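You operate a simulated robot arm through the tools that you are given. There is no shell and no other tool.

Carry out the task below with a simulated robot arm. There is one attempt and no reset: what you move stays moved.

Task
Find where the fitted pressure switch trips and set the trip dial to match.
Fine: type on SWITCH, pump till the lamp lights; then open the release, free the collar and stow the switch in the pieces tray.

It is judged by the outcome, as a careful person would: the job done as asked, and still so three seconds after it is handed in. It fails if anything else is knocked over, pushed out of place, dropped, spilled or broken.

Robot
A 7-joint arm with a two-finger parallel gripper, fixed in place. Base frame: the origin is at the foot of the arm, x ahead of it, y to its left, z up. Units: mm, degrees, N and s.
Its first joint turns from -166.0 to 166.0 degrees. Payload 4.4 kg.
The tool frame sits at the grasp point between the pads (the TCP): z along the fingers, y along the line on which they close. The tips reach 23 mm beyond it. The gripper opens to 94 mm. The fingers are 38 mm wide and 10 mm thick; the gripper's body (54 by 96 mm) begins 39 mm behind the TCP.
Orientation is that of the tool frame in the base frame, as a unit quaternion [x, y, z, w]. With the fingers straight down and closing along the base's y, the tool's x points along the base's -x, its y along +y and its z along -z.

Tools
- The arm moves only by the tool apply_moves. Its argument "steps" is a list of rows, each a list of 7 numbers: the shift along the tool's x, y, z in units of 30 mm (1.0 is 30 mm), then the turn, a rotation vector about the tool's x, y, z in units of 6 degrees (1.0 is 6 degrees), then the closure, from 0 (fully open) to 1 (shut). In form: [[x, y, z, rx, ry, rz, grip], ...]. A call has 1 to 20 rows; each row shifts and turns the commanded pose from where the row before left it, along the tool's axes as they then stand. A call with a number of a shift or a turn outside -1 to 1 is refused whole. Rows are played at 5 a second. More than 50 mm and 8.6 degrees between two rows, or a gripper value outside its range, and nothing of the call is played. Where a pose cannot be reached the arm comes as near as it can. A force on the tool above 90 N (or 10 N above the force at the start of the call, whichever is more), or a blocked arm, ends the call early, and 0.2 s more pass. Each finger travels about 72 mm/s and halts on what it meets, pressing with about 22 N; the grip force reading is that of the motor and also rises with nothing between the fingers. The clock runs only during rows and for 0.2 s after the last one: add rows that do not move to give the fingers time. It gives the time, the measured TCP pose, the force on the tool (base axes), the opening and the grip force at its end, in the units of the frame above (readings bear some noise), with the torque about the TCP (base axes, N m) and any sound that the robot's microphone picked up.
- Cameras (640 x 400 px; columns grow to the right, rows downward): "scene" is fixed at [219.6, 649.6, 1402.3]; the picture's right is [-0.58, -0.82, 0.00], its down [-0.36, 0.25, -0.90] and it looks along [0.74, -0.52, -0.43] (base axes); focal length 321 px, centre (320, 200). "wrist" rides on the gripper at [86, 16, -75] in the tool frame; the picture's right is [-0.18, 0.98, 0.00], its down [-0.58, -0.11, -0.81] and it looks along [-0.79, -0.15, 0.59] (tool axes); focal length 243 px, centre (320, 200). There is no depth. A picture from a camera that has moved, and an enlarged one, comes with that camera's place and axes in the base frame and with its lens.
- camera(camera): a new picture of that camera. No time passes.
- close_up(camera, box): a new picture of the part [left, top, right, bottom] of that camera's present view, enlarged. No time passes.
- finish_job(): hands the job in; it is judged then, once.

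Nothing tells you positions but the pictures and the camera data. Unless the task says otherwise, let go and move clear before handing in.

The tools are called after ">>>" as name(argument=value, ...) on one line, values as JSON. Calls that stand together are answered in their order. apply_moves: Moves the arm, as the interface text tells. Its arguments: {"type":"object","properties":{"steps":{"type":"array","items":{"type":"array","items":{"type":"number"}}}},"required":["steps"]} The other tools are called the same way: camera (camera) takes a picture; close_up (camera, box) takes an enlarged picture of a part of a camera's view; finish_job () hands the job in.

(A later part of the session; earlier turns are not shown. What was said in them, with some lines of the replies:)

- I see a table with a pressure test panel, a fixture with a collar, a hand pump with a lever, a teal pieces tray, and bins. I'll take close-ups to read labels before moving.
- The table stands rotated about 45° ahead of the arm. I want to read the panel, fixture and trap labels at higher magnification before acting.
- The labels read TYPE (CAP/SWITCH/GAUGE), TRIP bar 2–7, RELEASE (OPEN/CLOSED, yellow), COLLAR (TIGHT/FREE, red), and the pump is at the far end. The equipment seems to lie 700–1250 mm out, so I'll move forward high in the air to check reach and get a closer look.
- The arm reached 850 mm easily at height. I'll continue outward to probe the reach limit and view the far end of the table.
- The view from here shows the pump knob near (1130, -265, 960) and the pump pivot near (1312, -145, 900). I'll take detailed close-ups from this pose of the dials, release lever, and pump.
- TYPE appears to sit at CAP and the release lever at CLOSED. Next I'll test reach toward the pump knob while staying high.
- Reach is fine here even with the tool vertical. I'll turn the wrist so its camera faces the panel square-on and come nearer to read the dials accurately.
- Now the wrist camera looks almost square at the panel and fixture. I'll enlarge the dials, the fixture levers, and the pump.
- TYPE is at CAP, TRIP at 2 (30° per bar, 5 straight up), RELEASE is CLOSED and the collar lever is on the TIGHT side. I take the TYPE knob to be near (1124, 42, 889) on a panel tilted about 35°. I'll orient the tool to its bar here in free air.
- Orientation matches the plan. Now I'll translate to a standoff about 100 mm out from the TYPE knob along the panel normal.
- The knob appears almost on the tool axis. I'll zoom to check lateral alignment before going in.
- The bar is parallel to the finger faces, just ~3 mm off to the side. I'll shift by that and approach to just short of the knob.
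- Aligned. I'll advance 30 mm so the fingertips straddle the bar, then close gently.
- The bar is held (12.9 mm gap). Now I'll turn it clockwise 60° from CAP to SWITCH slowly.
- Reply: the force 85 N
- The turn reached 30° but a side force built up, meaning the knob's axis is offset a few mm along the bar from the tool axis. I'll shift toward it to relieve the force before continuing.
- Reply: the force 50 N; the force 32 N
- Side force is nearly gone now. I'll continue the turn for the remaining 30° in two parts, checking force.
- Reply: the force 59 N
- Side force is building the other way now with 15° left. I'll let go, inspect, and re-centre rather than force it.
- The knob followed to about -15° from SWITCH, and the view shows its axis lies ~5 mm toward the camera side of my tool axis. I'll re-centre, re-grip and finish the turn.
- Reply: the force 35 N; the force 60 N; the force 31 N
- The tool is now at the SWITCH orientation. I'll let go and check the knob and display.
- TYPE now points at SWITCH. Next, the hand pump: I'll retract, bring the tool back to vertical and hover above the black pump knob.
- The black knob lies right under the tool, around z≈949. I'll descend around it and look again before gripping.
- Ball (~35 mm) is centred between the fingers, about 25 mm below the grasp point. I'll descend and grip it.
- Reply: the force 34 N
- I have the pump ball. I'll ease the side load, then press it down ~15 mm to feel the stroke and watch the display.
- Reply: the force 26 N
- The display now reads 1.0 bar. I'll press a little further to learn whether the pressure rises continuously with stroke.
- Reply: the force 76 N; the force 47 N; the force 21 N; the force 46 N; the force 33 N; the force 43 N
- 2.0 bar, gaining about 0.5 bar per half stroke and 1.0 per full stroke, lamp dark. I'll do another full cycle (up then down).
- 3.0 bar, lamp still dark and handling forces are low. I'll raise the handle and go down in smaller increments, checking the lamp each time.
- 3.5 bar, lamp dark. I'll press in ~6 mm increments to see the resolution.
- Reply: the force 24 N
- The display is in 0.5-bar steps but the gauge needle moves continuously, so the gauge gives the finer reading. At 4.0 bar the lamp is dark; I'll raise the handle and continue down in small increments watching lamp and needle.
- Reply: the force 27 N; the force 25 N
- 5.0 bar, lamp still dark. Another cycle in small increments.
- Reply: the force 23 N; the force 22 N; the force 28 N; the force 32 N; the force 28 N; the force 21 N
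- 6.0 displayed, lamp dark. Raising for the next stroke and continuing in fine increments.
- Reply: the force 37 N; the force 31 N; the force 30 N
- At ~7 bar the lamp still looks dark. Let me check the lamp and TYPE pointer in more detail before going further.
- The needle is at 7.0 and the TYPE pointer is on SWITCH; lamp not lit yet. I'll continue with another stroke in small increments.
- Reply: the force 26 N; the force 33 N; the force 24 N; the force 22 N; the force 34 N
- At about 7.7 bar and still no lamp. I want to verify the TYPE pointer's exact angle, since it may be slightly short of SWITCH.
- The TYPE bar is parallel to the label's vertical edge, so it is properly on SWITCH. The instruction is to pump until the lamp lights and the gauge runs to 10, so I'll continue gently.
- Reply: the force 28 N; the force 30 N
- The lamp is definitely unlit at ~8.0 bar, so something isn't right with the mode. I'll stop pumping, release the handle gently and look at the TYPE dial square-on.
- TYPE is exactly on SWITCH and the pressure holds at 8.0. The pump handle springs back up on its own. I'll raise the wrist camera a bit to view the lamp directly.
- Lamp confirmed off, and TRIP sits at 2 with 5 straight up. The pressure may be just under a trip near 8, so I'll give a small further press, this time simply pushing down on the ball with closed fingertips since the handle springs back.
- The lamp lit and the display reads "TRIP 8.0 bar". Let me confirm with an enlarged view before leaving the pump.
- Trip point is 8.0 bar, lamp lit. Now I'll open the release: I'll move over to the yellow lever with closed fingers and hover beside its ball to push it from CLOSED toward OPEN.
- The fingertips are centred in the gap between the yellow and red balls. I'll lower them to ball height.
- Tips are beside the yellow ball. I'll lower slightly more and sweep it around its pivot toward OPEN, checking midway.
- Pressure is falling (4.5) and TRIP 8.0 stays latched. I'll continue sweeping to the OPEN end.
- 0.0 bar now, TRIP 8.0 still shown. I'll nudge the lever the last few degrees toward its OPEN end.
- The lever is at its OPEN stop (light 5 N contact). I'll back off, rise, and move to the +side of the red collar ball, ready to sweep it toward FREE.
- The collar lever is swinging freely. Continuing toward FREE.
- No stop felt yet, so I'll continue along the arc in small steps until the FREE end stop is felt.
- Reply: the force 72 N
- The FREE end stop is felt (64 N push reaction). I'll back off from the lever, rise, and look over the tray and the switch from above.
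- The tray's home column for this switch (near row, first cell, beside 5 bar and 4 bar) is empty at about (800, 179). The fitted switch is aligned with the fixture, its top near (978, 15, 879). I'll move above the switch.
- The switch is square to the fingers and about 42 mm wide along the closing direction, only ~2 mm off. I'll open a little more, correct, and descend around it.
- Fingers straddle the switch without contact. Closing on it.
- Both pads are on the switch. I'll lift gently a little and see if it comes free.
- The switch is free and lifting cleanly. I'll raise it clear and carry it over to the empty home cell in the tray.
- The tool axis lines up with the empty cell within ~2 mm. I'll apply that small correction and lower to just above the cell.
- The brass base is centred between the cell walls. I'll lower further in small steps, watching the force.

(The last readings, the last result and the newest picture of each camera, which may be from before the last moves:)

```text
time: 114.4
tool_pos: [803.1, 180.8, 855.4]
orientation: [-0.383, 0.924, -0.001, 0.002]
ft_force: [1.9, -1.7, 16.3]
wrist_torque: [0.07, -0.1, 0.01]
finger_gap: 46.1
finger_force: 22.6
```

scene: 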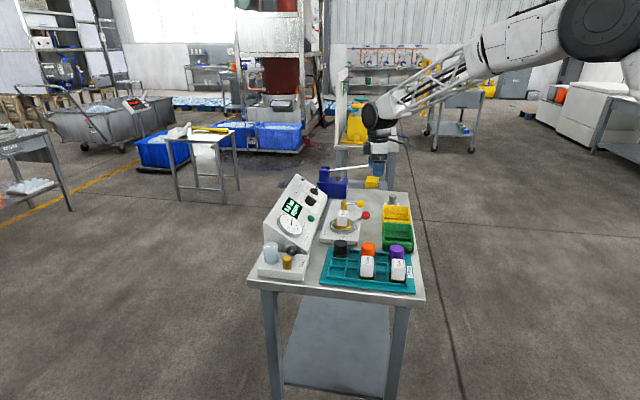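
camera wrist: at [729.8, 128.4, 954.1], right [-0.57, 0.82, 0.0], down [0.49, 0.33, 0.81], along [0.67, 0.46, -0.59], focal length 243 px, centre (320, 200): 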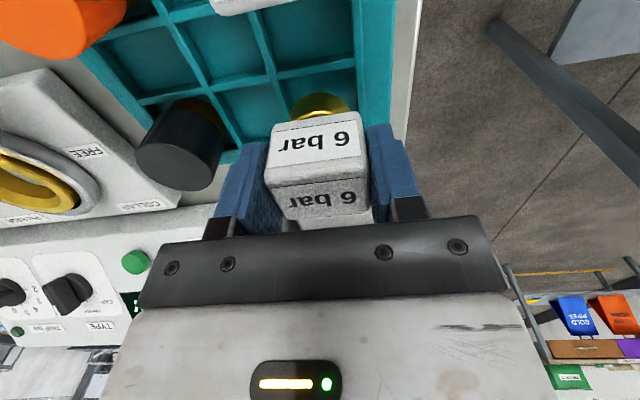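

Contact with the cell floor is felt (16 N). I'll relieve slightly, open the fingers and rise straight up.

>>> apply_moves(steps=[[0, 0, -0.02, 0, 0, 0, 1], [0, 0, 0, 0, 0, 0, 0.5], [0, 0, 0, 0, 0, 0, 0.4], [0, 0, 0, 0, 0, 0, 0.3], [0, 0, 0, 0, 0, 0, 0.25], [0, 0, 0, 0, 0, 0, 0.25], [0, 0, -0.3, 0, 0, 0, 0.25], [0, 0, -0.6, 0, 0, 0, 0.25], [0, 0, -0.9, 0, 0, 0, 0.25], [0, 0, -1, 0, 0, 0, 0.25], [0, 0, -1, 0, 0, 0, 0.25], [0, 0, -1, 0, 0, 0, 0.25], [0, 0, -1, 0, 0, 0, 0.25], [0, 0, 0, 0, 0, 0, 0.25]])

>>> camera(camera="wrist")

>>> close_up(camera="scene", box=[260, 170, 430, 300])

```text
time: 117.4
tool_pos: [803.3, 182.2, 1028.1]
orientation: [-0.382, 0.924, 0.0, 0.0]
ft_force: [-0.5, -0.5, 0.2]
wrist_torque: [0.04, 0.0, 0.0]
finger_gap: 70.4
finger_force: 0.1
```

```text
taken
camera wrist: at [730.6, 131.1, 1103.2], right [-0.57, 0.82, 0.0], down [0.49, 0.33, 0.81], along [0.66, 0.46, -0.59], focal length 243 px, centre (320, 200)
```

wrist: 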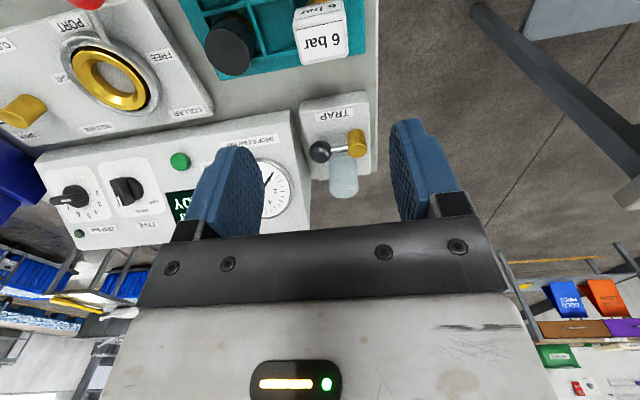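

```text
3.08 times, centred on (345, 235) of scene
camera zoom: at [219.6, 649.6, 1402.3], right [-0.58, -0.82, 0.0], down [-0.36, 0.25, -0.9], along [0.74, -0.52, -0.43], focal length 988 px, centre (243, 92)
```

zoom: 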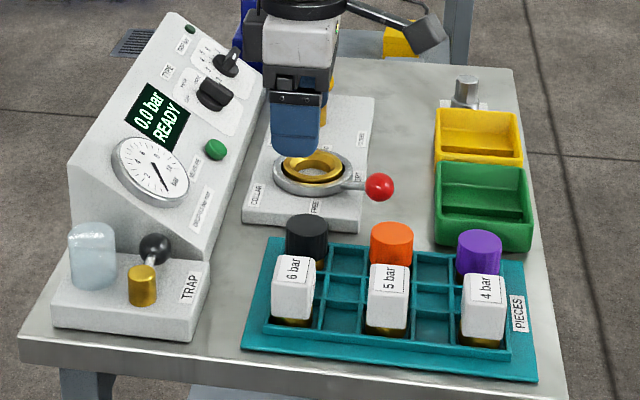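

The 6 bar switch stands upright in its tray cell and everything else is undisturbed. Remaining: set the TRIP dial from 2 to 8. I'll travel high over the fixture toward the panel.

>>> apply_moves(steps=[[-0.021, -0.882, -0.4, 0, 0, 0, 0.25], [-0.021, -0.882, -0.4, 0, 0, 0, 0.3], [-0.021, -0.882, -0.4, 0, 0, 0, 0.4], [-0.021, -0.882, -0.4, 0, 0, 0, 0.4], [-0.021, -0.882, -0.13, 0, 0, 0, 0.4], [-0.021, -0.882, 0, 0, 0, 0, 0.4], [-0.021, -0.882, 0, 0, 0, 0, 0.4], [-0.021, -0.882, 0, 0, 0, 0, 0.4], [-0.021, -0.882, 0, 0, 0, 0, 0.4], [-0.021, -0.882, 0, 0, 0, 0, 0.4], [-0.021, -0.882, 0, 0, 0, 0, 0.4], [-0.021, -0.882, 0, 0, 0, 0, 0.4], [-0.021, -0.882, 0, 0, 0, 0, 0.4], [-0.021, -0.882, 0, 0, 0, 0, 0.4], [-0.021, -0.882, 0, 0, 0, 0, 0.4], [-0.021, -0.882, 0, 0, 0, 0, 0.4], [0, 0, 0, 0, 0, 0, 0.4]])

>>> apply_moves(steps=[[0, 0, 0, 0, -0.972, 0, 0.4], [0, 0, 0, 0, -0.972, 0, 0.4], [0, 0, 0, 0, -0.972, 0, 0.4], [0, 0, 0, 0, -0.972, 0, 0.4], [0, 0, 0, 0, -0.972, 0, 0.4], [0, 0, 0, 0, -0.972, 0, 0.4], [0, 0, 0, 0, 0, 0, 0.4]])

>>> camera(camera="scene")

```text
time: 121.0
tool_pos: [1108.7, -113.2, 1081.9]
orientation: [-0.383, 0.924, 0.0, 0.0]
ft_force: [0.1, -0.5, -0.7]
wrist_torque: [-0.02, 0.0, 0.01]
finger_gap: 56.5
finger_force: 0.1
```

```text
time: 122.6
tool_pos: [1108.3, -111.9, 1081.2]
orientation: [-0.367, 0.88, 0.116, 0.277]
ft_force: [0.1, 0.9, 0.3]
wrist_torque: [0.0, 0.02, -0.02]
finger_gap: 56.2
finger_force: 0.0
```

```text
taken
```

scene: 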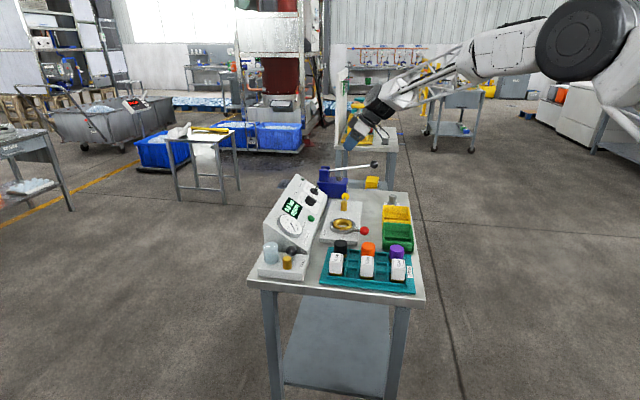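

Now rotating the tool about its axis by +90° (camera to the display side, away from the pump handle).

>>> apply_moves(steps=[[0, 0, 0, 0, 0, 1, 0.4], [0, 0, 0, 0, 0, 1, 0.4], [0, 0, 0, 0, 0, 1, 0.4], [0, 0, 0, 0, 0, 1, 0.4], [0, 0, 0, 0, 0, 1, 0.4], [0, 0, 0, 0, 0, 1, 0.4], [0, 0, 0, 0, 0, 1, 0.4], [0, 0, 0, 0, 0, 1, 0.4], [0, 0, 0, 0, 0, 1, 0.4], [0, 0, 0, 0, 0, 1, 0.4], [0, 0, 0, 0, 0, 1, 0.4], [0, 0, 0, 0, 0, 1, 0.4], [0, 0, 0, 0, 0, 1, 0.4], [0, 0, 0, 0, 0, 1, 0.4], [0, 0, 0, 0, 0, 1, 0.4], [0, 0, 0, 0, 0, 0, 0.4]])

>>> apply_moves(steps=[[0, 0, 0, 0, 0, 1, 0.4], [0, 0, 0, 0, 0, 1, 0.4], [0, 0, 0, 0, 0, 1, 0.4], [0, 0, 0, 0, 0, 1, 0.4], [0, 0, 0, 0, 0, 1, 0.4], [0, 0, 0, 0, 0, 1, 0.4], [0, 0, 0, 0, 0, 1, 0.4], [0, 0, 0, 0, 0, 1, 0.4], [0, 0, 0, 0, 0, 1, 0.4], [0, 0, 0, 0, 0, 1, 0.4], [0, 0, 0, 0, 0, 0, 0.4]])

>>> camera(camera="wrist")

```text
time: 126.0
tool_pos: [1108.0, -111.5, 1080.7]
orientation: [0.365, 0.881, 0.277, 0.115]
ft_force: [-0.2, -0.4, 0.5]
wrist_torque: [-0.02, -0.02, 0.02]
finger_gap: 56.3
finger_force: 0.1
```

```text
time: 128.4
tool_pos: [1107.6, -113.7, 1080.7]
orientation: [0.756, 0.581, 0.298, -0.039]
ft_force: [0.4, 0.3, -0.8]
wrist_torque: [-0.02, 0.01, 0.02]
finger_gap: 56.7
finger_force: 0.0
```

```text
taken
camera wrist: at [1106.3, -73.3, 1189.1], right [0.86, -0.47, 0.19], down [-0.51, -0.79, 0.34], along [-0.01, -0.39, -0.92], focal length 243 px, centre (320, 200)
```

wrist: 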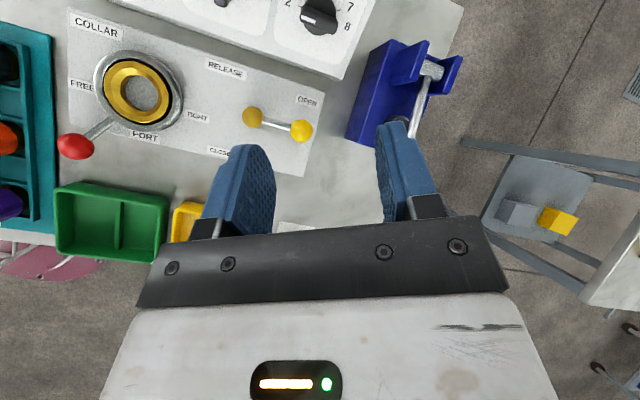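

Rotation range is ample (reached +150° without limit). Turning back to +90° and approaching the TRIP knob standoff.

>>> apply_moves(steps=[[0, 0, 0, 0, 0, -1, 0.4], [0, 0, 0, 0, 0, -1, 0.4], [0, 0, 0, 0, 0, -1, 0.4], [0, 0, 0, 0, 0, -1, 0.4], [0, 0, 0, 0, 0, -1, 0.4], [0, 0, 0, 0, 0, -1, 0.4], [0, 0, 0, 0, 0, -1, 0.4], [0, 0, 0, 0, 0, -1, 0.4], [0, 0, 0, 0, 0, -1, 0.4], [0, 0, 0, 0, 0, -1, 0.4], [0.01, -0.06, 0.862, 0, 0, 0, 0.4], [0.01, -0.06, 0.862, 0, 0, 0, 0.4], [0.01, -0.06, 0.862, 0, 0, 0, 0.4], [0.01, -0.06, 0.862, 0, 0, 0, 0.4], [0.01, -0.06, 0.862, 0, 0, 0, 0.4], [0, 0, 0, 0, 0, 0, 0.4]])

>>> camera(camera="wrist")

>>> close_up(camera="wrist", box=[220, 10, 420, 130])

>>> close_up(camera="scene", box=[270, 120, 400, 210])

```text
time: 131.8
tool_pos: [1153.1, -64.2, 968.9]
orientation: [0.365, 0.881, 0.278, 0.115]
ft_force: [-0.8, 0.0, 0.5]
wrist_torque: [0.0, 0.0, -0.01]
finger_gap: 56.5
finger_force: 0.0
```

```text
taken
camera wrist: at [1071.7, -22.8, 1039.1], right [0.7, 0.44, 0.56], down [0.02, -0.8, 0.6], along [0.71, -0.41, -0.57], focal length 243 px, centre (320, 200)
```

wrist: 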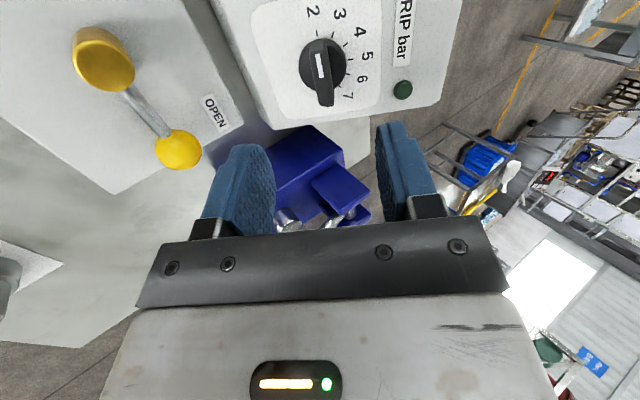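

```text
3.20 times, centred on (320, 70) of wrist
camera zoom: at [1071.7, -22.8, 1039.1], right [0.7, 0.44, 0.56], down [0.02, -0.8, 0.6], along [0.71, -0.41, -0.57], focal length 776 px, centre (320, 616)
```

zoom: 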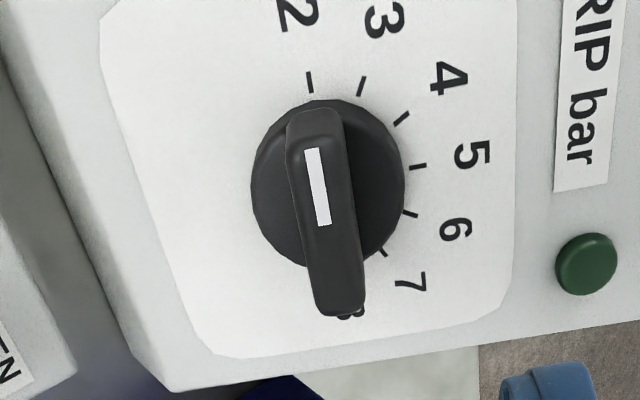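

```text
4.44 times, centred on (335, 165) of scene
camera zoom: at [219.6, 649.6, 1402.3], right [-0.58, -0.82, 0.0], down [-0.36, 0.25, -0.9], along [0.74, -0.52, -0.43], focal length 1427 px, centre (253, 356)
```

zoom: 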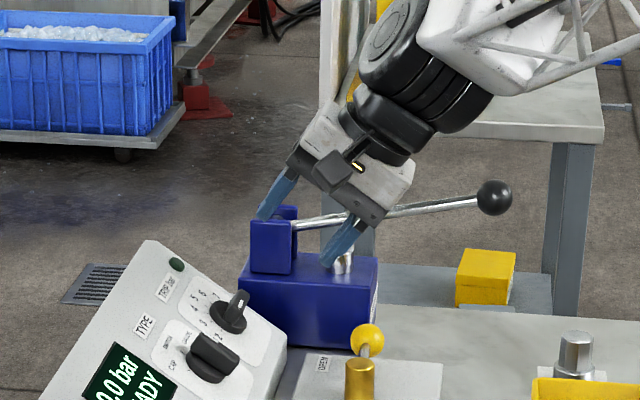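

The knob is well centred (about 1 mm off). I'll correct and advance, then close on the bar.

>>> apply_moves(steps=[[-0.01, 0.02, 0.6, 0, 0, 0, 0.4], [-0.01, 0.015, 0.6, 0, 0, 0, 0.4], [0, 0, 0.6, 0, 0, 0, 0.4], [0, 0, 0.5, 0, 0, 0, 0.4], [0, 0, 0, 0, 0, 0, 0.4]])

>>> close_up(camera="wrist", box=[200, 60, 440, 240])

>>> close_up(camera="scene", box=[280, 130, 370, 200])

```text
time: 133.0
tool_pos: [1183.3, -35.9, 914.1]
orientation: [0.364, 0.882, 0.278, 0.115]
ft_force: [0.6, 0.3, 0.3]
wrist_torque: [-0.02, 0.01, -0.02]
finger_gap: 56.7
finger_force: 0.0
```

```text
2.22 times, centred on (320, 150) of wrist
camera zoom: at [1101.7, 4.5, 984.3], right [0.7, 0.44, 0.56], down [0.02, -0.8, 0.6], along [0.71, -0.41, -0.57], focal length 539 px, centre (320, 311)
```

zoom: 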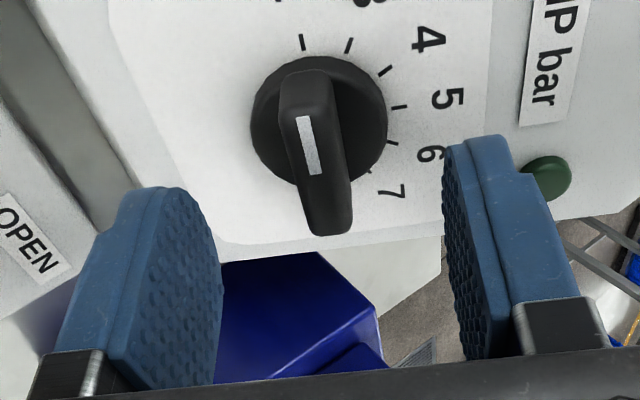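

```text
5.71 times, centred on (325, 165) of scene
camera zoom: at [219.6, 649.6, 1402.3], right [-0.58, -0.82, 0.0], down [-0.36, 0.25, -0.9], along [0.74, -0.52, -0.43], focal length 1835 px, centre (291, 400)
```

zoom: 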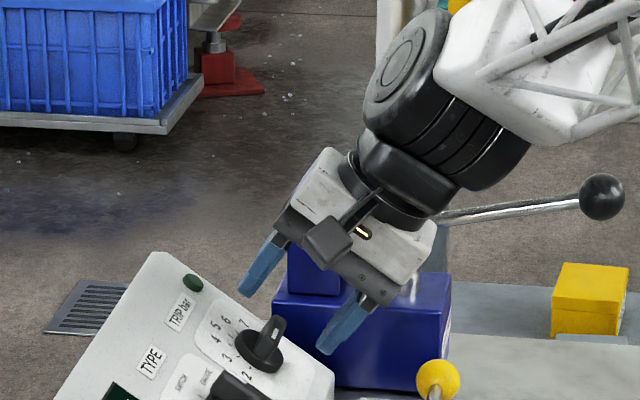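

>>> apply_moves(steps=[[0.05, 0, 0.32, 0, 0, 0, 0.4], [0, 0, 0.32, 0, 0, 0, 0.4], [0, 0, 0, 0, 0, 0, 0.4], [0, 0, 0, 0, 0, 0, 0.6], [0, 0, 0, 0, 0, 0, 0.75], [0, 0, 0, 0, 0, 0, 0.9], [0, 0, 0, 0, 0, 0, 1], [0, 0, 0, 0, 0, 0, 1]])

>>> close_up(camera="wrist", box=[200, 60, 440, 240])

>>> close_up(camera="scene", box=[280, 130, 370, 200])

```text
time: 134.8
tool_pos: [1189.9, -28.8, 897.0]
orientation: [0.366, 0.881, 0.277, 0.113]
ft_force: [-13.4, -12.4, -8.4]
wrist_torque: [-0.32, 0.09, -0.23]
finger_gap: 13.0
finger_force: 45.3
```

```text
2.22 times, centred on (320, 150) of wrist
camera zoom: at [1109.2, 12.5, 967.7], right [0.7, 0.44, 0.56], down [0.02, -0.8, 0.6], along [0.71, -0.41, -0.57], focal length 539 px, centre (320, 311)
```

zoom: 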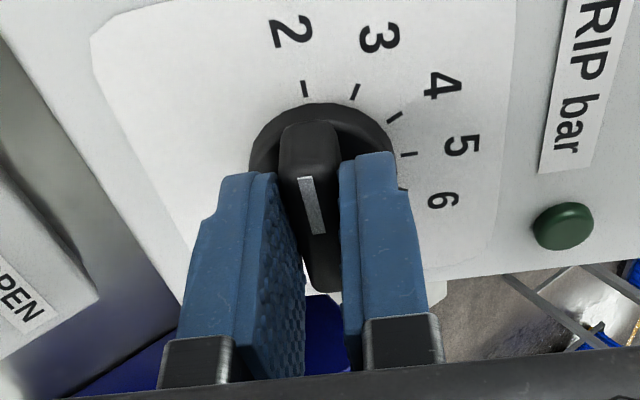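

```text
5.71 times, centred on (325, 165) of scene
camera zoom: at [219.6, 649.6, 1402.3], right [-0.58, -0.82, 0.0], down [-0.36, 0.25, -0.9], along [0.74, -0.52, -0.43], focal length 1835 px, centre (291, 400)
```

zoom: 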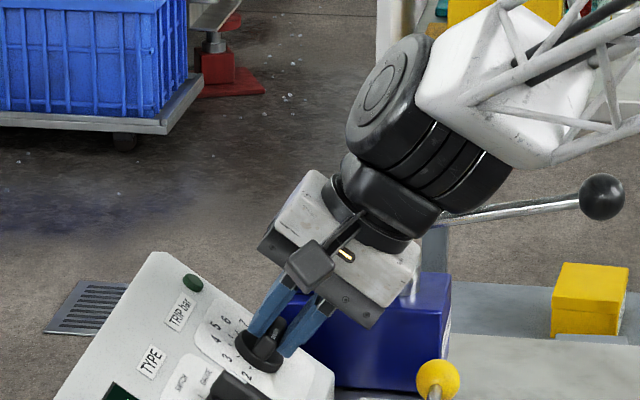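

Gripped (13.0 mm) with small side load. I'll ease it and start turning clockwise in small steps, watching forces.

>>> apply_moves(steps=[[0, -0.02, 0, 0, 0, 0.5, 1], [0, 0, 0, 0, 0, 0.5, 1], [0, 0, 0, 0, 0, 0.5, 1], [0, 0, 0, 0, 0, 0.5, 1], [0, 0, 0, 0, 0, 0.5, 1], [0, 0, 0, 0, 0, 0, 1]])

```text
time: 136.2
tool_pos: [1191.2, -27.9, 896.8]
orientation: [0.477, 0.825, 0.291, 0.078]
ft_force: [14.0, -21.8, -3.8]
wrist_torque: [-0.03, -0.02, 0.0]
finger_gap: 12.8
finger_force: 45.2
```

>>> apply_moves(steps=[[0, 0, 0, 0, 0, 0.5, 1], [0, 0, 0, 0, 0, 0.5, 1], [0, 0, 0, 0, 0, 0.5, 1], [0, 0, 0, 0, 0, 0.5, 1], [0, 0, 0, 0, 0, 0.5, 1], [0, 0, 0, 0, 0, 0, 1]])

```text
time: 137.6
tool_pos: [1190.9, -27.8, 899.6]
orientation: [0.58, 0.757, 0.298, 0.04]
ft_force: [60.0, -11.9, 3.3]
wrist_torque: [-0.34, -0.84, -0.36]
finger_gap: 12.9
finger_force: 45.2
```

>>> apply_moves(steps=[[-0.03, 0.03, 0, 0, 0, 0, 1], [-0.03, 0.02, 0, 0, 0, 0, 1], [0, 0, 0, 0, 0, 0, 1]])

```text
time: 138.4
tool_pos: [1191.3, -26.9, 897.5]
orientation: [0.58, 0.757, 0.298, 0.038]
ft_force: [-24.8, 6.9, 22.6]
wrist_torque: [0.25, 0.01, 0.13]
finger_gap: 12.9
finger_force: 45.2
```

>>> apply_moves(steps=[[0, 0, 0, 0, 0, 0.5, 1], [0, 0, 0, 0, 0, 0.5, 1], [0, 0, 0, 0, 0, 0.5, 1], [0, 0, 0, 0, 0, 0.5, 1], [0, 0, 0, 0, 0, 0.5, 1], [0, 0, 0, 0, 0, 0, 1]])

```text
time: 139.8
tool_pos: [1192.2, -28.2, 898.1]
orientation: [0.675, 0.674, 0.301, 0.0]
ft_force: [26.8, 30.6, 9.1]
wrist_torque: [0.57, -0.45, 0.08]
finger_gap: 12.6
finger_force: 44.9
```

>>> apply_moves(steps=[[0, 0.03, 0, 0, 0, 0.5, 1], [0, 0, 0, 0, 0, 0.5, 1], [0, 0, 0, 0, 0, 0.5, 1], [0, 0, 0, 0, 0, 0.5, 1], [0, 0, 0, 0, 0, 0.5, 1], [0, 0, 0, 0, 0, 0, 1]])

>>> close_up(camera="wrist", box=[200, 60, 440, 240])

>>> close_up(camera="scene", box=[280, 130, 370, 200])

```text
time: 141.2
tool_pos: [1192.3, -29.7, 896.8]
orientation: [0.757, 0.58, 0.298, -0.039]
ft_force: [43.8, 18.1, 11.8]
wrist_torque: [0.16, -0.66, -0.16]
finger_gap: 13.0
finger_force: 44.7
```

```text
2.22 times, centred on (320, 150) of wrist
camera zoom: at [1190.7, 10.0, 1006.7], right [0.86, -0.47, 0.19], down [-0.51, -0.79, 0.34], along [-0.01, -0.39, -0.92], focal length 539 px, centre (320, 311)
```

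zoom: 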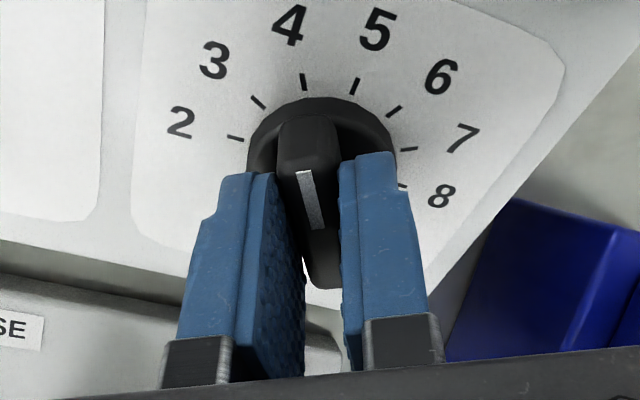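

```text
5.71 times, centred on (325, 165) of scene
camera zoom: at [219.6, 649.6, 1402.3], right [-0.58, -0.82, 0.0], down [-0.36, 0.25, -0.9], along [0.74, -0.52, -0.43], focal length 1835 px, centre (291, 400)
```

zoom: 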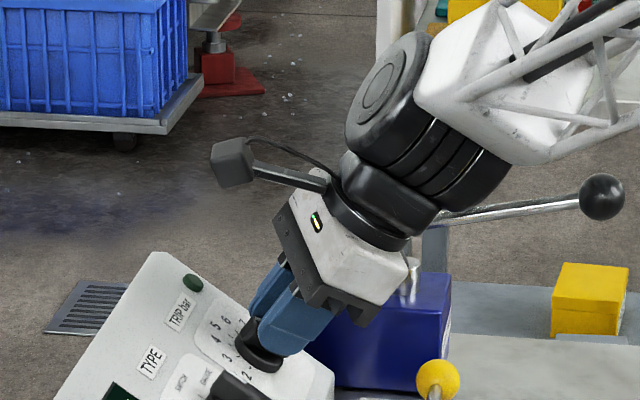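

The dial now points at 4. I'll let go, back off, flip the tool 180° (to +/- the symmetric grip) and continue from there.

>>> apply_moves(steps=[[0, 0, 0, 0, 0, 0, 0.8], [0, 0, 0, 0, 0, 0, 0.6], [0, 0, 0, 0, 0, 0, 0.4], [0, 0, -0.5, 0, 0, 0, 0.4], [0, 0, -0.8, 0, 0, 0, 0.4], [0, 0, -0.9, 0, 0, 0, 0.4], [0, 0, -0.8, 0, 0, 0, 0.4], [0, 0, 0, 0, 0, -1, 0.4], [0, 0, 0, 0, 0, -1, 0.4], [0, 0, 0, 0, 0, -1, 0.4], [0, 0, 0, 0, 0, -1, 0.4], [0, 0, 0, 0, 0, -1, 0.4], [0, 0, 0, 0, 0, -1, 0.4], [0, 0, 0, 0, 0, -1, 0.4], [0, 0, 0, 0, 0, -1, 0.4], [0, 0, 0, 0, 0, -1, 0.4], [0, 0, 0, 0, 0, -1, 0.4]])

>>> apply_moves(steps=[[0, 0, 0, 0, 0, -1, 0.4], [0, 0, 0, 0, 0, -1, 0.4], [0, 0, 0, 0, 0, -1, 0.4], [0, 0, 0, 0, 0, -1, 0.4], [0, 0, 0, 0, 0, -1, 0.4], [0, 0, 0, 0, 0, -1, 0.4], [0, 0, 0, 0, 0, -1, 0.4], [0, 0, 0, 0, 0, -1, 0.4], [0, 0, 0, 0, 0, -1, 0.4], [0, 0, 0, 0, 0, -1, 0.4], [0, 0, 0, 0, 0, -1, 0.4], [0, 0, 0, 0, 0, -1, 0.4], [0, 0, 0, 0, 0, -1, 0.4], [0, 0, 0, 0, 0, -1, 0.4], [0, 0, 0, 0, 0, -1, 0.4], [0, 0, 0, 0, 0, -1, 0.4], [0, 0, 0, 0, 0, -1, 0.4], [0, 0, 0, 0, 0, -1, 0.4], [0, 0, 0, 0, 0, -1, 0.4], [0, 0, 0, 0, 0, -1, 0.4]])

>>> camera(camera="wrist")

>>> close_up(camera="wrist", box=[220, 20, 420, 140])

>>> close_up(camera="scene", box=[270, 120, 400, 210])

```text
time: 144.8
tool_pos: [1155.3, -65.8, 972.0]
orientation: [0.364, 0.882, 0.277, 0.114]
ft_force: [0.2, 0.6, -0.2]
wrist_torque: [0.03, -0.02, 0.02]
finger_gap: 56.6
finger_force: 0.1
```

```text
time: 149.0
tool_pos: [1157.2, -64.6, 971.7]
orientation: [-0.581, 0.756, 0.038, 0.297]
ft_force: [0.2, -0.1, -0.5]
wrist_torque: [0.0, 0.01, 0.01]
finger_gap: 56.5
finger_force: 0.1
```

```text
taken
camera wrist: at [1099.7, -164.0, 984.7], right [-0.86, 0.47, -0.19], down [-0.14, 0.14, 0.98], along [0.49, 0.87, -0.05], focal length 243 px, centre (320, 200)
```

wrist: 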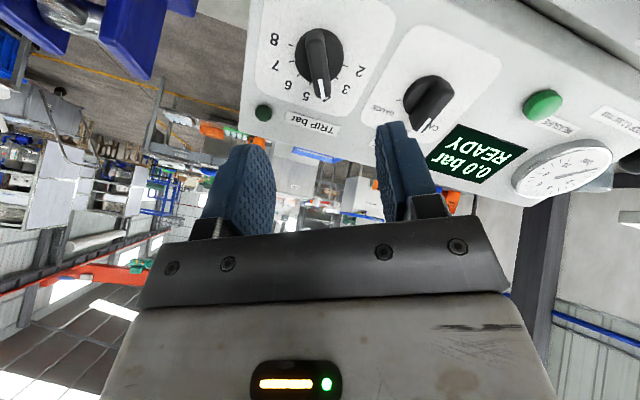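

```text
3.20 times, centred on (320, 80) of wrist
camera zoom: at [1099.7, -164.0, 984.7], right [-0.86, 0.47, -0.19], down [-0.14, 0.14, 0.98], along [0.49, 0.87, -0.05], focal length 776 px, centre (320, 584)
```

zoom: 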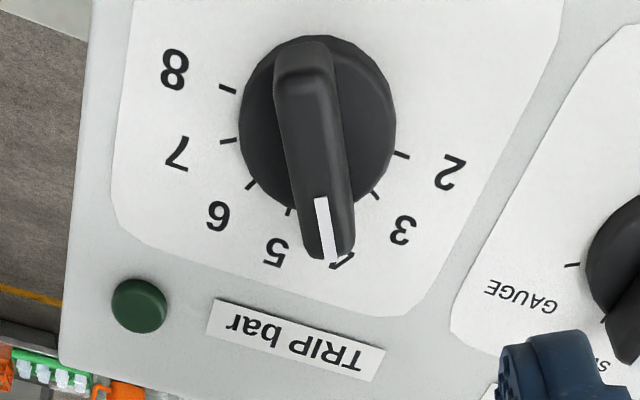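

```text
4.44 times, centred on (335, 165) of scene
camera zoom: at [219.6, 649.6, 1402.3], right [-0.58, -0.82, 0.0], down [-0.36, 0.25, -0.9], along [0.74, -0.52, -0.43], focal length 1427 px, centre (253, 356)
```

zoom: 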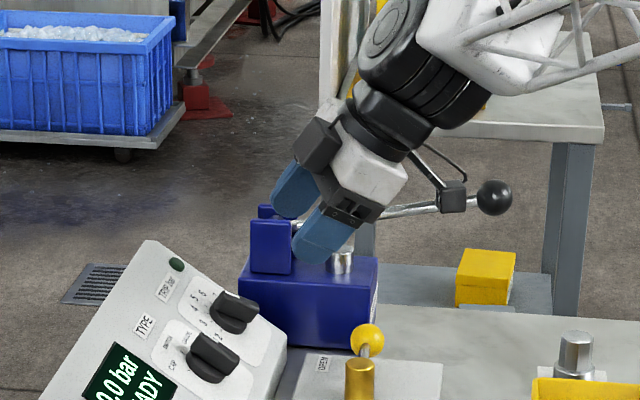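

The dial sits at 4 and the bar is again parallel to the fingers. I'll correct ~3.5 mm along the bar and approach.

>>> apply_moves(steps=[[0.06, -0.01, 0.6, 0, 0, 0, 0.4], [0.057, 0, 0.6, 0, 0, 0, 0.4], [0, 0, 0.6, 0, 0, 0, 0.4], [0, 0, 0.3, 0, 0, 0, 0.4], [0, 0, 0, 0, 0, 0, 0.4]])

>>> close_up(camera="wrist", box=[200, 60, 440, 240])

```text
time: 150.2
tool_pos: [1182.0, -43.3, 918.3]
orientation: [-0.581, 0.757, 0.039, 0.298]
ft_force: [0.1, -0.3, -0.1]
wrist_torque: [-0.02, -0.02, -0.03]
finger_gap: 56.4
finger_force: 0.1
```

```text
2.22 times, centred on (320, 150) of wrist
camera zoom: at [1124.7, -141.5, 932.0], right [-0.86, 0.47, -0.19], down [-0.14, 0.14, 0.98], along [0.49, 0.87, -0.05], focal length 539 px, centre (320, 311)
```

zoom: 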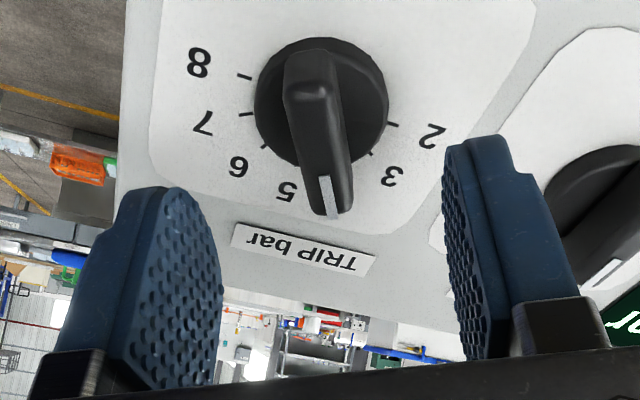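

>>> apply_moves(steps=[[0.03, 0.01, 0.45, 0, 0, 0, 0.4], [0, 0, 0.45, 0, 0, 0, 0.4], [0, 0, 0, 0, 0, 0, 0.4], [0, 0, 0, 0, 0, 0, 0.6], [0, 0, 0, 0, 0, 0, 0.75], [0, 0, 0, 0, 0, 0, 0.9], [0, 0, 0, 0, 0, 0, 1], [0, 0, 0, 0, 0, 0, 1]])

>>> close_up(camera="wrist", box=[200, 60, 440, 240])

```text
time: 152.0
tool_pos: [1192.1, -31.9, 896.7]
orientation: [-0.581, 0.757, 0.04, 0.298]
ft_force: [15.7, -2.5, 1.3]
wrist_torque: [-0.03, -0.2, -0.15]
finger_gap: 13.1
finger_force: 45.2
```

```text
2.22 times, centred on (320, 150) of wrist
camera zoom: at [1135.5, -131.3, 909.0], right [-0.86, 0.47, -0.19], down [-0.14, 0.14, 0.98], along [0.49, 0.87, -0.05], focal length 539 px, centre (320, 311)
```

zoom: 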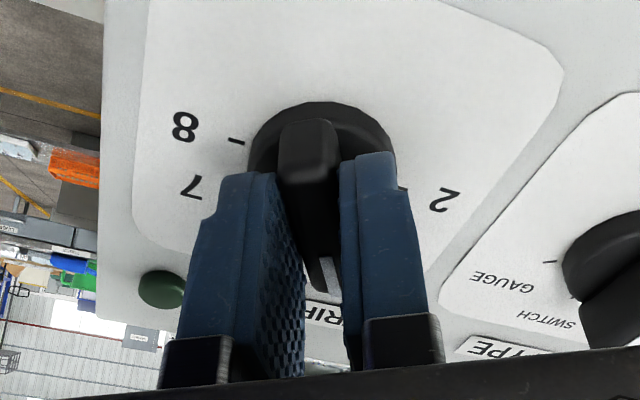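

Held again with low side load. Turning on clockwise in 15° steps.

>>> apply_moves(steps=[[0, -0.015, 0, 0, 0, 0.5, 1], [0, 0, 0, 0, 0, 0.5, 1], [0, 0, 0, 0, 0, 0.5, 1], [0, 0, 0, 0, 0, 0.5, 1], [0, 0, 0, 0, 0, 0.5, 1], [0, 0, 0, 0, 0, 0, 1]])

```text
time: 153.4
tool_pos: [1192.3, -32.4, 895.2]
orientation: [-0.477, 0.826, 0.079, 0.29]
ft_force: [-45.1, -2.0, 9.8]
wrist_torque: [0.02, 0.44, 0.35]
finger_gap: 12.7
finger_force: 45.4
```

>>> apply_moves(steps=[[-0.06, 0.02, 0, 0, 0, 0, 1], [-0.06, 0.02, 0, 0, 0, 0, 1], [0, 0, 0, 0, 0, 0, 1]])

>>> apply_moves(steps=[[0, 0, 0, 0, 0, 0.5, 1], [0, 0, 0, 0, 0, 0.5, 1], [0, 0, 0, 0, 0, 0.5, 1], [0, 0, 0, 0, 0, 0.5, 1], [0, 0, 0, 0, 0, 0.5, 1], [0, 0, 0, 0, 0, 0, 1]])

```text
time: 154.2
tool_pos: [1192.0, -31.4, 895.7]
orientation: [-0.476, 0.826, 0.078, 0.29]
ft_force: [-5.3, -29.0, -19.1]
wrist_torque: [-0.59, 0.17, -0.16]
finger_gap: 12.6
finger_force: 45.2
```

```text
time: 155.6
tool_pos: [1192.8, -30.0, 897.0]
orientation: [-0.365, 0.881, 0.115, 0.278]
ft_force: [6.5, -30.1, -19.0]
wrist_torque: [-0.7, 0.16, -0.26]
finger_gap: 12.5
finger_force: 44.8
```

>>> apply_moves(steps=[[0, -0.02, 0, 0, 0, 0.5, 1], [0, 0, 0, 0, 0, 0.5, 1], [0, 0, 0, 0, 0, 0.5, 1], [0, 0, 0, 0, 0, 0.5, 1], [0, 0, 0, 0, 0, 0.5, 1], [0, 0, 0, 0, 0, 0, 1]])

```text
time: 157.0
tool_pos: [1191.5, -30.8, 897.4]
orientation: [-0.247, 0.922, 0.15, 0.259]
ft_force: [8.3, -29.1, -20.7]
wrist_torque: [-0.78, 0.25, -0.22]
finger_gap: 13.1
finger_force: 45.4
```

>>> apply_moves(steps=[[0, -0.02, 0, 0, 0, 0.5, 1], [0, -0.01, 0, 0, 0, 0.5, 1], [0, 0, 0, 0, 0, 0.5, 1], [0, 0, 0, 0, 0, 0.5, 1], [0, 0, 0, 0, 0, 0.5, 1], [0, 0, 0, 0, 0, 0, 1]])

```text
time: 158.4
tool_pos: [1193.1, -30.3, 896.8]
orientation: [-0.125, 0.946, 0.184, 0.238]
ft_force: [-29.2, -13.2, -9.6]
wrist_torque: [-0.31, 0.54, 0.16]
finger_gap: 13.0
finger_force: 45.1
```

>>> apply_moves(steps=[[0, 0, 0, 0, 0, 0.5, 1], [0, 0, 0, 0, 0, 0.5, 1], [0, 0, 0, 0, 0, 0.5, 1], [0, 0, 0, 0, 0, 0.5, 1], [0, 0, 0, 0, 0, 0.5, 1], [0, 0, 0, 0, 0, 0, 1]])

>>> close_up(camera="scene", box=[280, 130, 370, 200])

>>> close_up(camera="wrist", box=[200, 60, 440, 240])

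```text
time: 159.8
tool_pos: [1193.3, -30.8, 896.4]
orientation: [-0.001, 0.954, 0.212, 0.213]
ft_force: [-24.8, -2.1, -7.0]
wrist_torque: [-0.15, 1.23, 0.57]
finger_gap: 13.0
finger_force: 45.4
```

```text
5.71 times, centred on (325, 165) of scene
camera zoom: at [219.6, 649.6, 1402.3], right [-0.58, -0.82, 0.0], down [-0.36, 0.25, -0.9], along [0.74, -0.52, -0.43], focal length 1835 px, centre (291, 400)
```

zoom: 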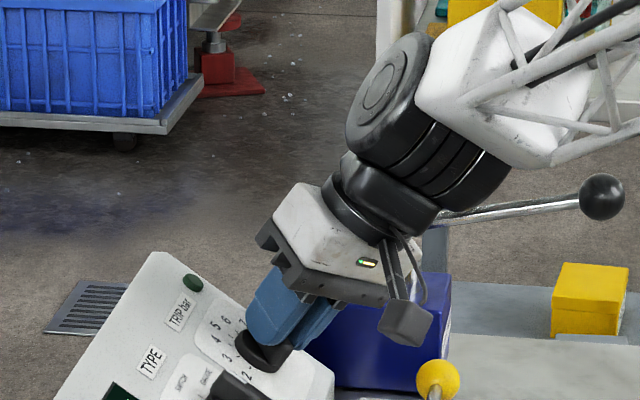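

```text
2.22 times, centred on (320, 150) of wrist
camera zoom: at [1084.3, -37.7, 929.7], right [0.08, 0.88, 0.47], down [0.21, -0.48, 0.85], along [0.97, 0.03, -0.22], focal length 539 px, centre (320, 311)
```

zoom: 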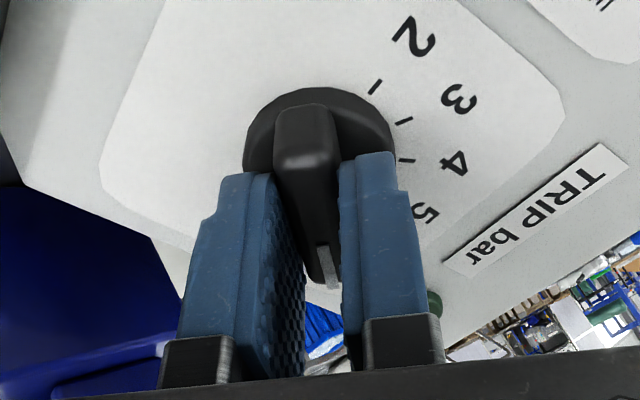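

>>> apply_moves(steps=[[0, 0, 0, 0, 0, 0.5, 1], [0, 0, 0, 0, 0, 0.5, 1], [0, 0, 0, 0, 0, 0.5, 1], [0, 0, 0, 0, 0, 0.5, 1], [0, 0, 0, 0, 0, 0.5, 1], [0, 0, 0, 0, 0, 0, 1]])

```text
time: 161.2
tool_pos: [1193.7, -30.9, 897.4]
orientation: [0.124, 0.946, 0.238, 0.184]
ft_force: [1.2, -1.7, -11.0]
wrist_torque: [-0.03, 0.41, 0.15]
finger_gap: 12.8
finger_force: 45.1
```

>>> apply_moves(steps=[[0, 0, 0, 0, 0, 0.5, 1], [0, 0, 0, 0, 0, 0.5, 1], [0, 0, 0, 0, 0, 0.5, 1], [0, 0, 0, 0, 0, 0.5, 1], [0, 0, 0, 0, 0, 0.5, 1], [0, 0, 0, 0, 0, 0, 1]])

>>> apply_moves(steps=[[0, 0, 0, 0, 0, 0.5, 1], [0, 0, 0, 0, 0, 0.5, 1], [0, 0, 0, 0, 0, 0.5, 1], [0, 0, 0, 0, 0, 0.5, 1], [0, 0, 0, 0, 0, 0, 1]])

>>> close_up(camera="wrist", box=[200, 60, 440, 240])

```text
time: 162.6
tool_pos: [1193.6, -30.9, 898.6]
orientation: [0.247, 0.921, 0.261, 0.149]
ft_force: [-17.4, -9.4, -5.4]
wrist_torque: [0.33, 1.3, 0.83]
finger_gap: 12.9
finger_force: 44.9
```

```text
time: 163.8
tool_pos: [1193.9, -31.0, 896.6]
orientation: [0.343, 0.89, 0.274, 0.122]
ft_force: [-18.6, -21.5, -8.3]
wrist_torque: [0.11, 0.73, 0.46]
finger_gap: 12.6
finger_force: 44.8
```

```text
2.22 times, centred on (320, 150) of wrist
camera zoom: at [1109.4, 7.6, 964.5], right [0.67, 0.48, 0.57], down [0.04, -0.79, 0.62], along [0.74, -0.39, -0.55], focal length 539 px, centre (320, 311)
```

zoom: 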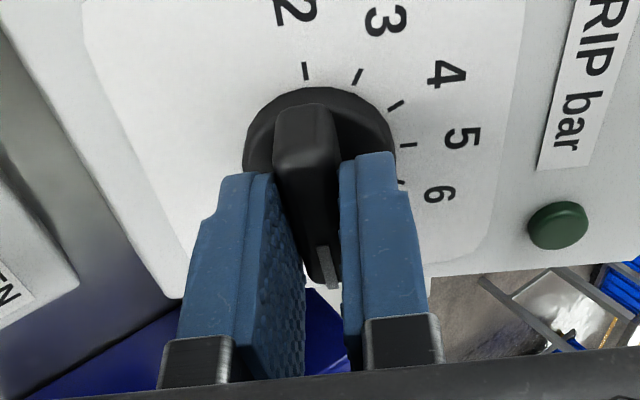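

Only 3° left to reach 8. Finishing, then letting go and backing off to check.

>>> apply_moves(steps=[[0, 0, 0, 0, 0, 0.25, 1], [0, 0, 0, 0, 0, 0.25, 1], [0, 0, 0, 0, 0, 0, 1]])

>>> apply_moves(steps=[[0, 0, 0, 0, 0, 0, 0.8], [0, 0, 0, 0, 0, 0, 0.6], [0, 0, 0, 0, 0, 0, 0.4], [0, 0, 0, 0, 0, 0, 0.4], [0, 0, -0.5, 0, 0, 0, 0.4], [0, 0, -0.8, 0, 0, 0, 0.4], [0, 0, -0.9, 0, 0, 0, 0.4], [0, 0, -0.9, 0, 0, 0, 0.4], [0, 0, 0, 0, 0, 0, 0.4]])

>>> camera(camera="wrist")

>>> close_up(camera="wrist", box=[220, 10, 420, 130])

>>> close_up(camera="scene", box=[285, 165, 335, 205])

```text
time: 164.6
tool_pos: [1193.3, -32.2, 896.5]
orientation: [0.365, 0.881, 0.278, 0.116]
ft_force: [-6.9, -28.6, -10.1]
wrist_torque: [-0.41, 0.18, -0.09]
finger_gap: 12.9
finger_force: 45.1
```

```text
time: 166.6
tool_pos: [1155.0, -69.2, 973.7]
orientation: [0.364, 0.881, 0.278, 0.115]
ft_force: [-0.3, -0.4, 0.2]
wrist_torque: [-0.01, -0.02, -0.01]
finger_gap: 56.5
finger_force: 0.0
```

```text
taken
camera wrist: at [1074.5, -28.7, 1043.8], right [0.7, 0.44, 0.56], down [0.02, -0.8, 0.6], along [0.71, -0.41, -0.57], focal length 243 px, centre (320, 200)
```

wrist: 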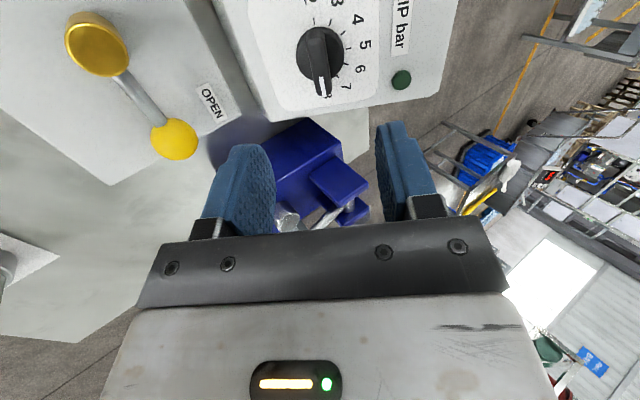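

```text
3.20 times, centred on (320, 70) of wrist
camera zoom: at [1074.5, -28.7, 1043.8], right [0.7, 0.44, 0.56], down [0.02, -0.8, 0.6], along [0.71, -0.41, -0.57], focal length 776 px, centre (320, 616)
```

zoom: 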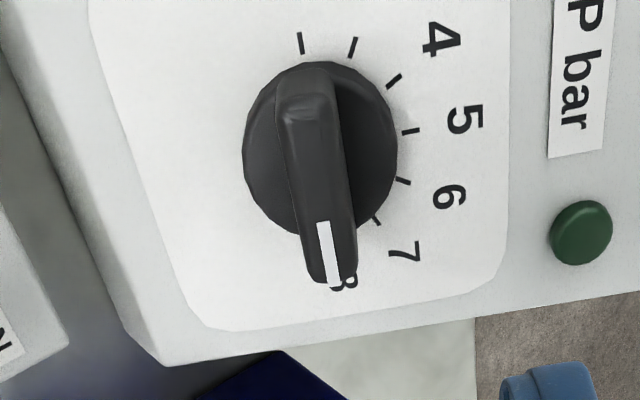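

```text
10.00 times, centred on (310, 185) of scene
camera zoom: at [219.6, 649.6, 1402.3], right [-0.58, -0.82, 0.0], down [-0.36, 0.25, -0.9], along [0.74, -0.52, -0.43], focal length 3211 px, centre (420, 350)
```

zoom: 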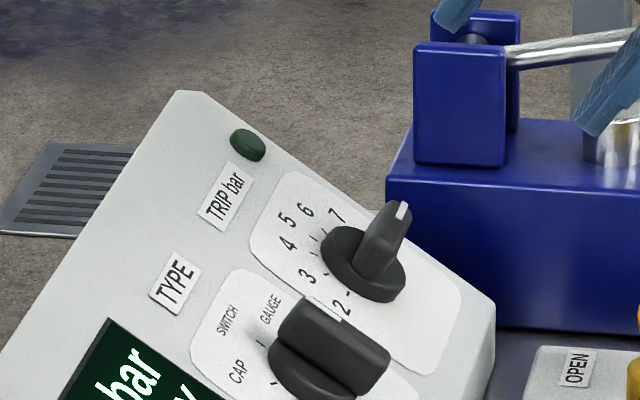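

The mark points at 8. I'll retreat and return to the square-on viewing pose to verify the dial precisely.

>>> apply_moves(steps=[[0, 0, -0.85, 0, 0, 0, 0.4], [0, 0, -0.85, 0, 0, 0, 0.4], [0, 0, -0.85, 0, 0, 0, 0.4], [0, 0, -0.85, 0, 0, 0, 0.4], [0, 0, 0, 0, 0, -1, 0.4], [0, 0, 0, 0, 0, -1, 0.4], [0, 0, 0, 0, 0, -1, 0.4], [0, 0, 0, 0, 0, -1, 0.4], [0, 0, 0, 0, 0, -1, 0.4], [0, 0, 0, 0, 0, -1, 0.4], [0, 0, 0, 0, 0, -1, 0.4], [0, 0, 0, 0, 0, -1, 0.4], [0, 0, 0, 0, 0, -1, 0.4], [0, 0, 0, 0, 0, -1, 0.4], [0, 0, 0, 0, 0, -1, 0.4], [0, 0, 0, 0, 0, -1, 0.4], [0, 0, 0, 0, 0, -1, 0.4], [0, 0, 0, 0, 0, -1, 0.4], [0, 0, 0, 0, 0, -1, 0.4]])

>>> apply_moves(steps=[[0, 0, 0, 0, 0.972, 0, 0.2], [0, 0, 0, 0, 0.972, 0, 0.2], [0, 0, 0, 0, 0.972, 0, 0.2], [0, 0, 0, 0, 0.972, 0, 0.2], [0, 0, 0, 0, 0.972, 0, 0.2], [0, 0, 0, 0, 0.972, 0, 0.2], [0.8, 0.5, 0, 0, 0, -0.95, 0.2], [0.8, 0.5, 0, 0, 0, -0.95, 0.2], [0.9, 0.4, -0.6, 0, 0, 0, 0.2], [0.9, 0.4, -0.6, 0, 0, 0, 0.2], [0, 0, -0.6, 0, 0, 0, 0.2], [0, 0, 0, 0, 0, 0, 0.2]])

>>> camera(camera="wrist")

>>> camera(camera="scene")

```text
time: 170.6
tool_pos: [1115.4, -108.6, 1057.3]
orientation: [-0.367, 0.88, 0.116, 0.278]
ft_force: [0.5, -0.5, 0.0]
wrist_torque: [0.01, 0.0, 0.0]
finger_gap: 56.3
finger_force: 0.0
```

```text
time: 173.2
tool_pos: [1011.0, -158.5, 1112.3]
orientation: [-0.473, 0.881, 0.0, -0.001]
ft_force: [0.2, 0.0, 0.6]
wrist_torque: [-0.01, 0.01, 0.0]
finger_gap: 75.2
finger_force: 0.0
```

```text
taken
camera wrist: at [949.8, -220.5, 1186.2], right [-0.72, 0.7, 0.0], down [0.41, 0.42, 0.81], along [0.56, 0.58, -0.59], focal length 243 px, centre (320, 200)
```

wrist: 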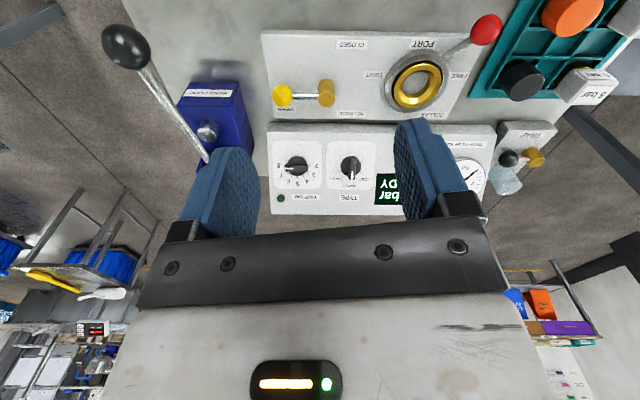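

```text
taken
```

scene: 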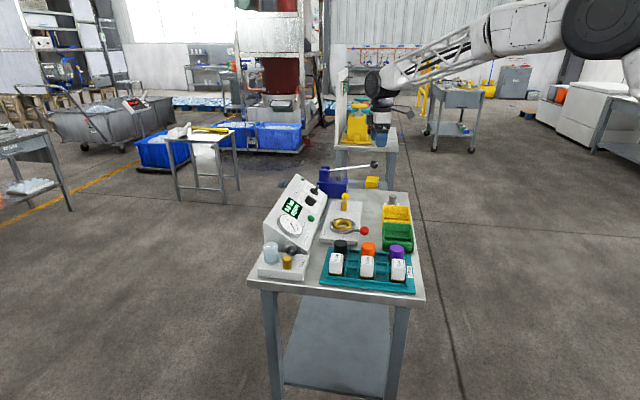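

>>> close_up(camera="wrist", box=[265, 130, 385, 205])

>>> close_up(camera="wrist", box=[265, 140, 325, 190])

>>> close_up(camera="wrist", box=[250, 20, 490, 130])

>>> close_up(camera="scene", box=[245, 150, 430, 300])

```text
5.33 times, centred on (325, 168) of wrist
camera zoom: at [949.8, -220.5, 1186.2], right [-0.72, 0.7, 0.0], down [0.41, 0.42, 0.81], along [0.56, 0.58, -0.59], focal length 1294 px, centre (293, 373)
```

zoom: 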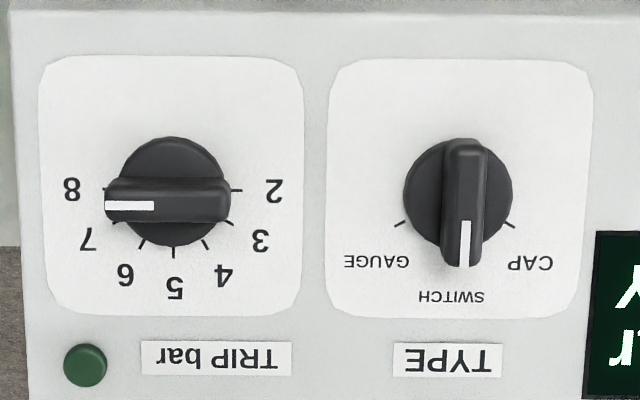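

```text
8.00 times, centred on (295, 165) of wrist
camera zoom: at [949.8, -220.5, 1186.2], right [-0.72, 0.7, 0.0], down [0.41, 0.42, 0.81], along [0.56, 0.58, -0.59], focal length 1941 px, centre (520, 480)
```

zoom: 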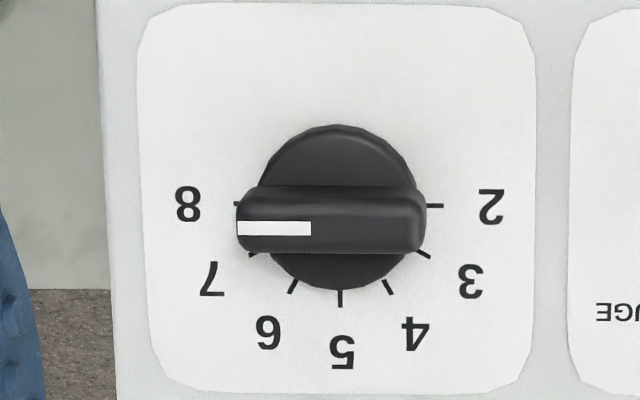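

```text
2.67 times, centred on (370, 75) of wrist
camera zoom: at [949.8, -220.5, 1186.2], right [-0.72, 0.7, 0.0], down [0.41, 0.42, 0.81], along [0.56, 0.58, -0.59], focal length 647 px, centre (187, 533)
```

zoom: 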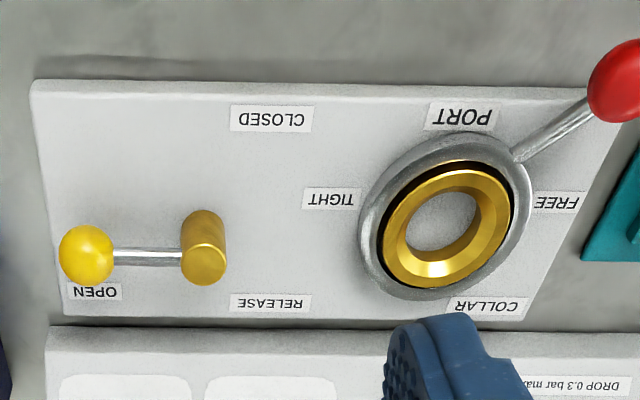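

```text
2.67 times, centred on (338, 225) of scene
camera zoom: at [219.6, 649.6, 1402.3], right [-0.58, -0.82, 0.0], down [-0.36, 0.25, -0.9], along [0.74, -0.52, -0.43], focal length 856 px, centre (273, 133)
```

zoom: 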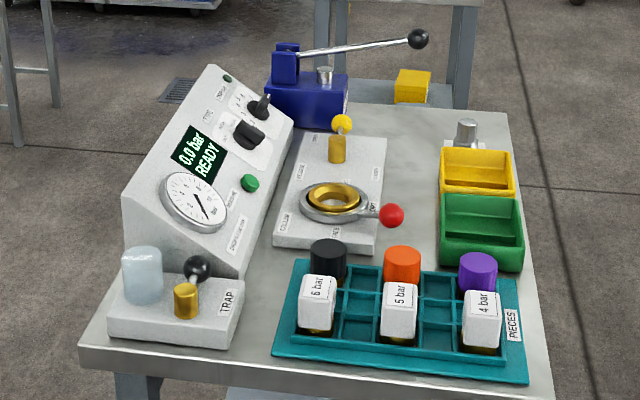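

The dial mark lies level on the 8 tick, RELEASE is OPEN, the collar is FREE, and pressure is 0.0. The switch stands in the pieces tray, nothing else has moved, and the arm is clear. Handing in.

>>> finish_job()

```text
The job is handed in.
```

The job is handed in. The fitted switch, labelled 6 bar, trips at 8.0 bar, and the trip dial is set to 8. I don't have a result from the judging.

- **Trip point:** With TYPE on SWITCH I pumped until the lamp lit and the panel showed "TRIP 8.0 bar". The lamp was still dark at a displayed 8.0 and lit on the next small press. The pressure readout moves in 0.5 bar steps, so the true trip is 8.0 to about 8.2 bar.
- **Trip dial:** It was at 2 and now points at 8, the top of its scale, within about 1° of the mark.
- **Release and collar:** I opened the release, the pressure fell to 0.0 bar, and then I turned the collar lever to FREE.
- **Switch:** It stands upright in the pieces tray, in the same row as the 5 bar and 4 bar switches.

In the final pictures nothing else had been moved or knocked over, and the arm is clear of the table.
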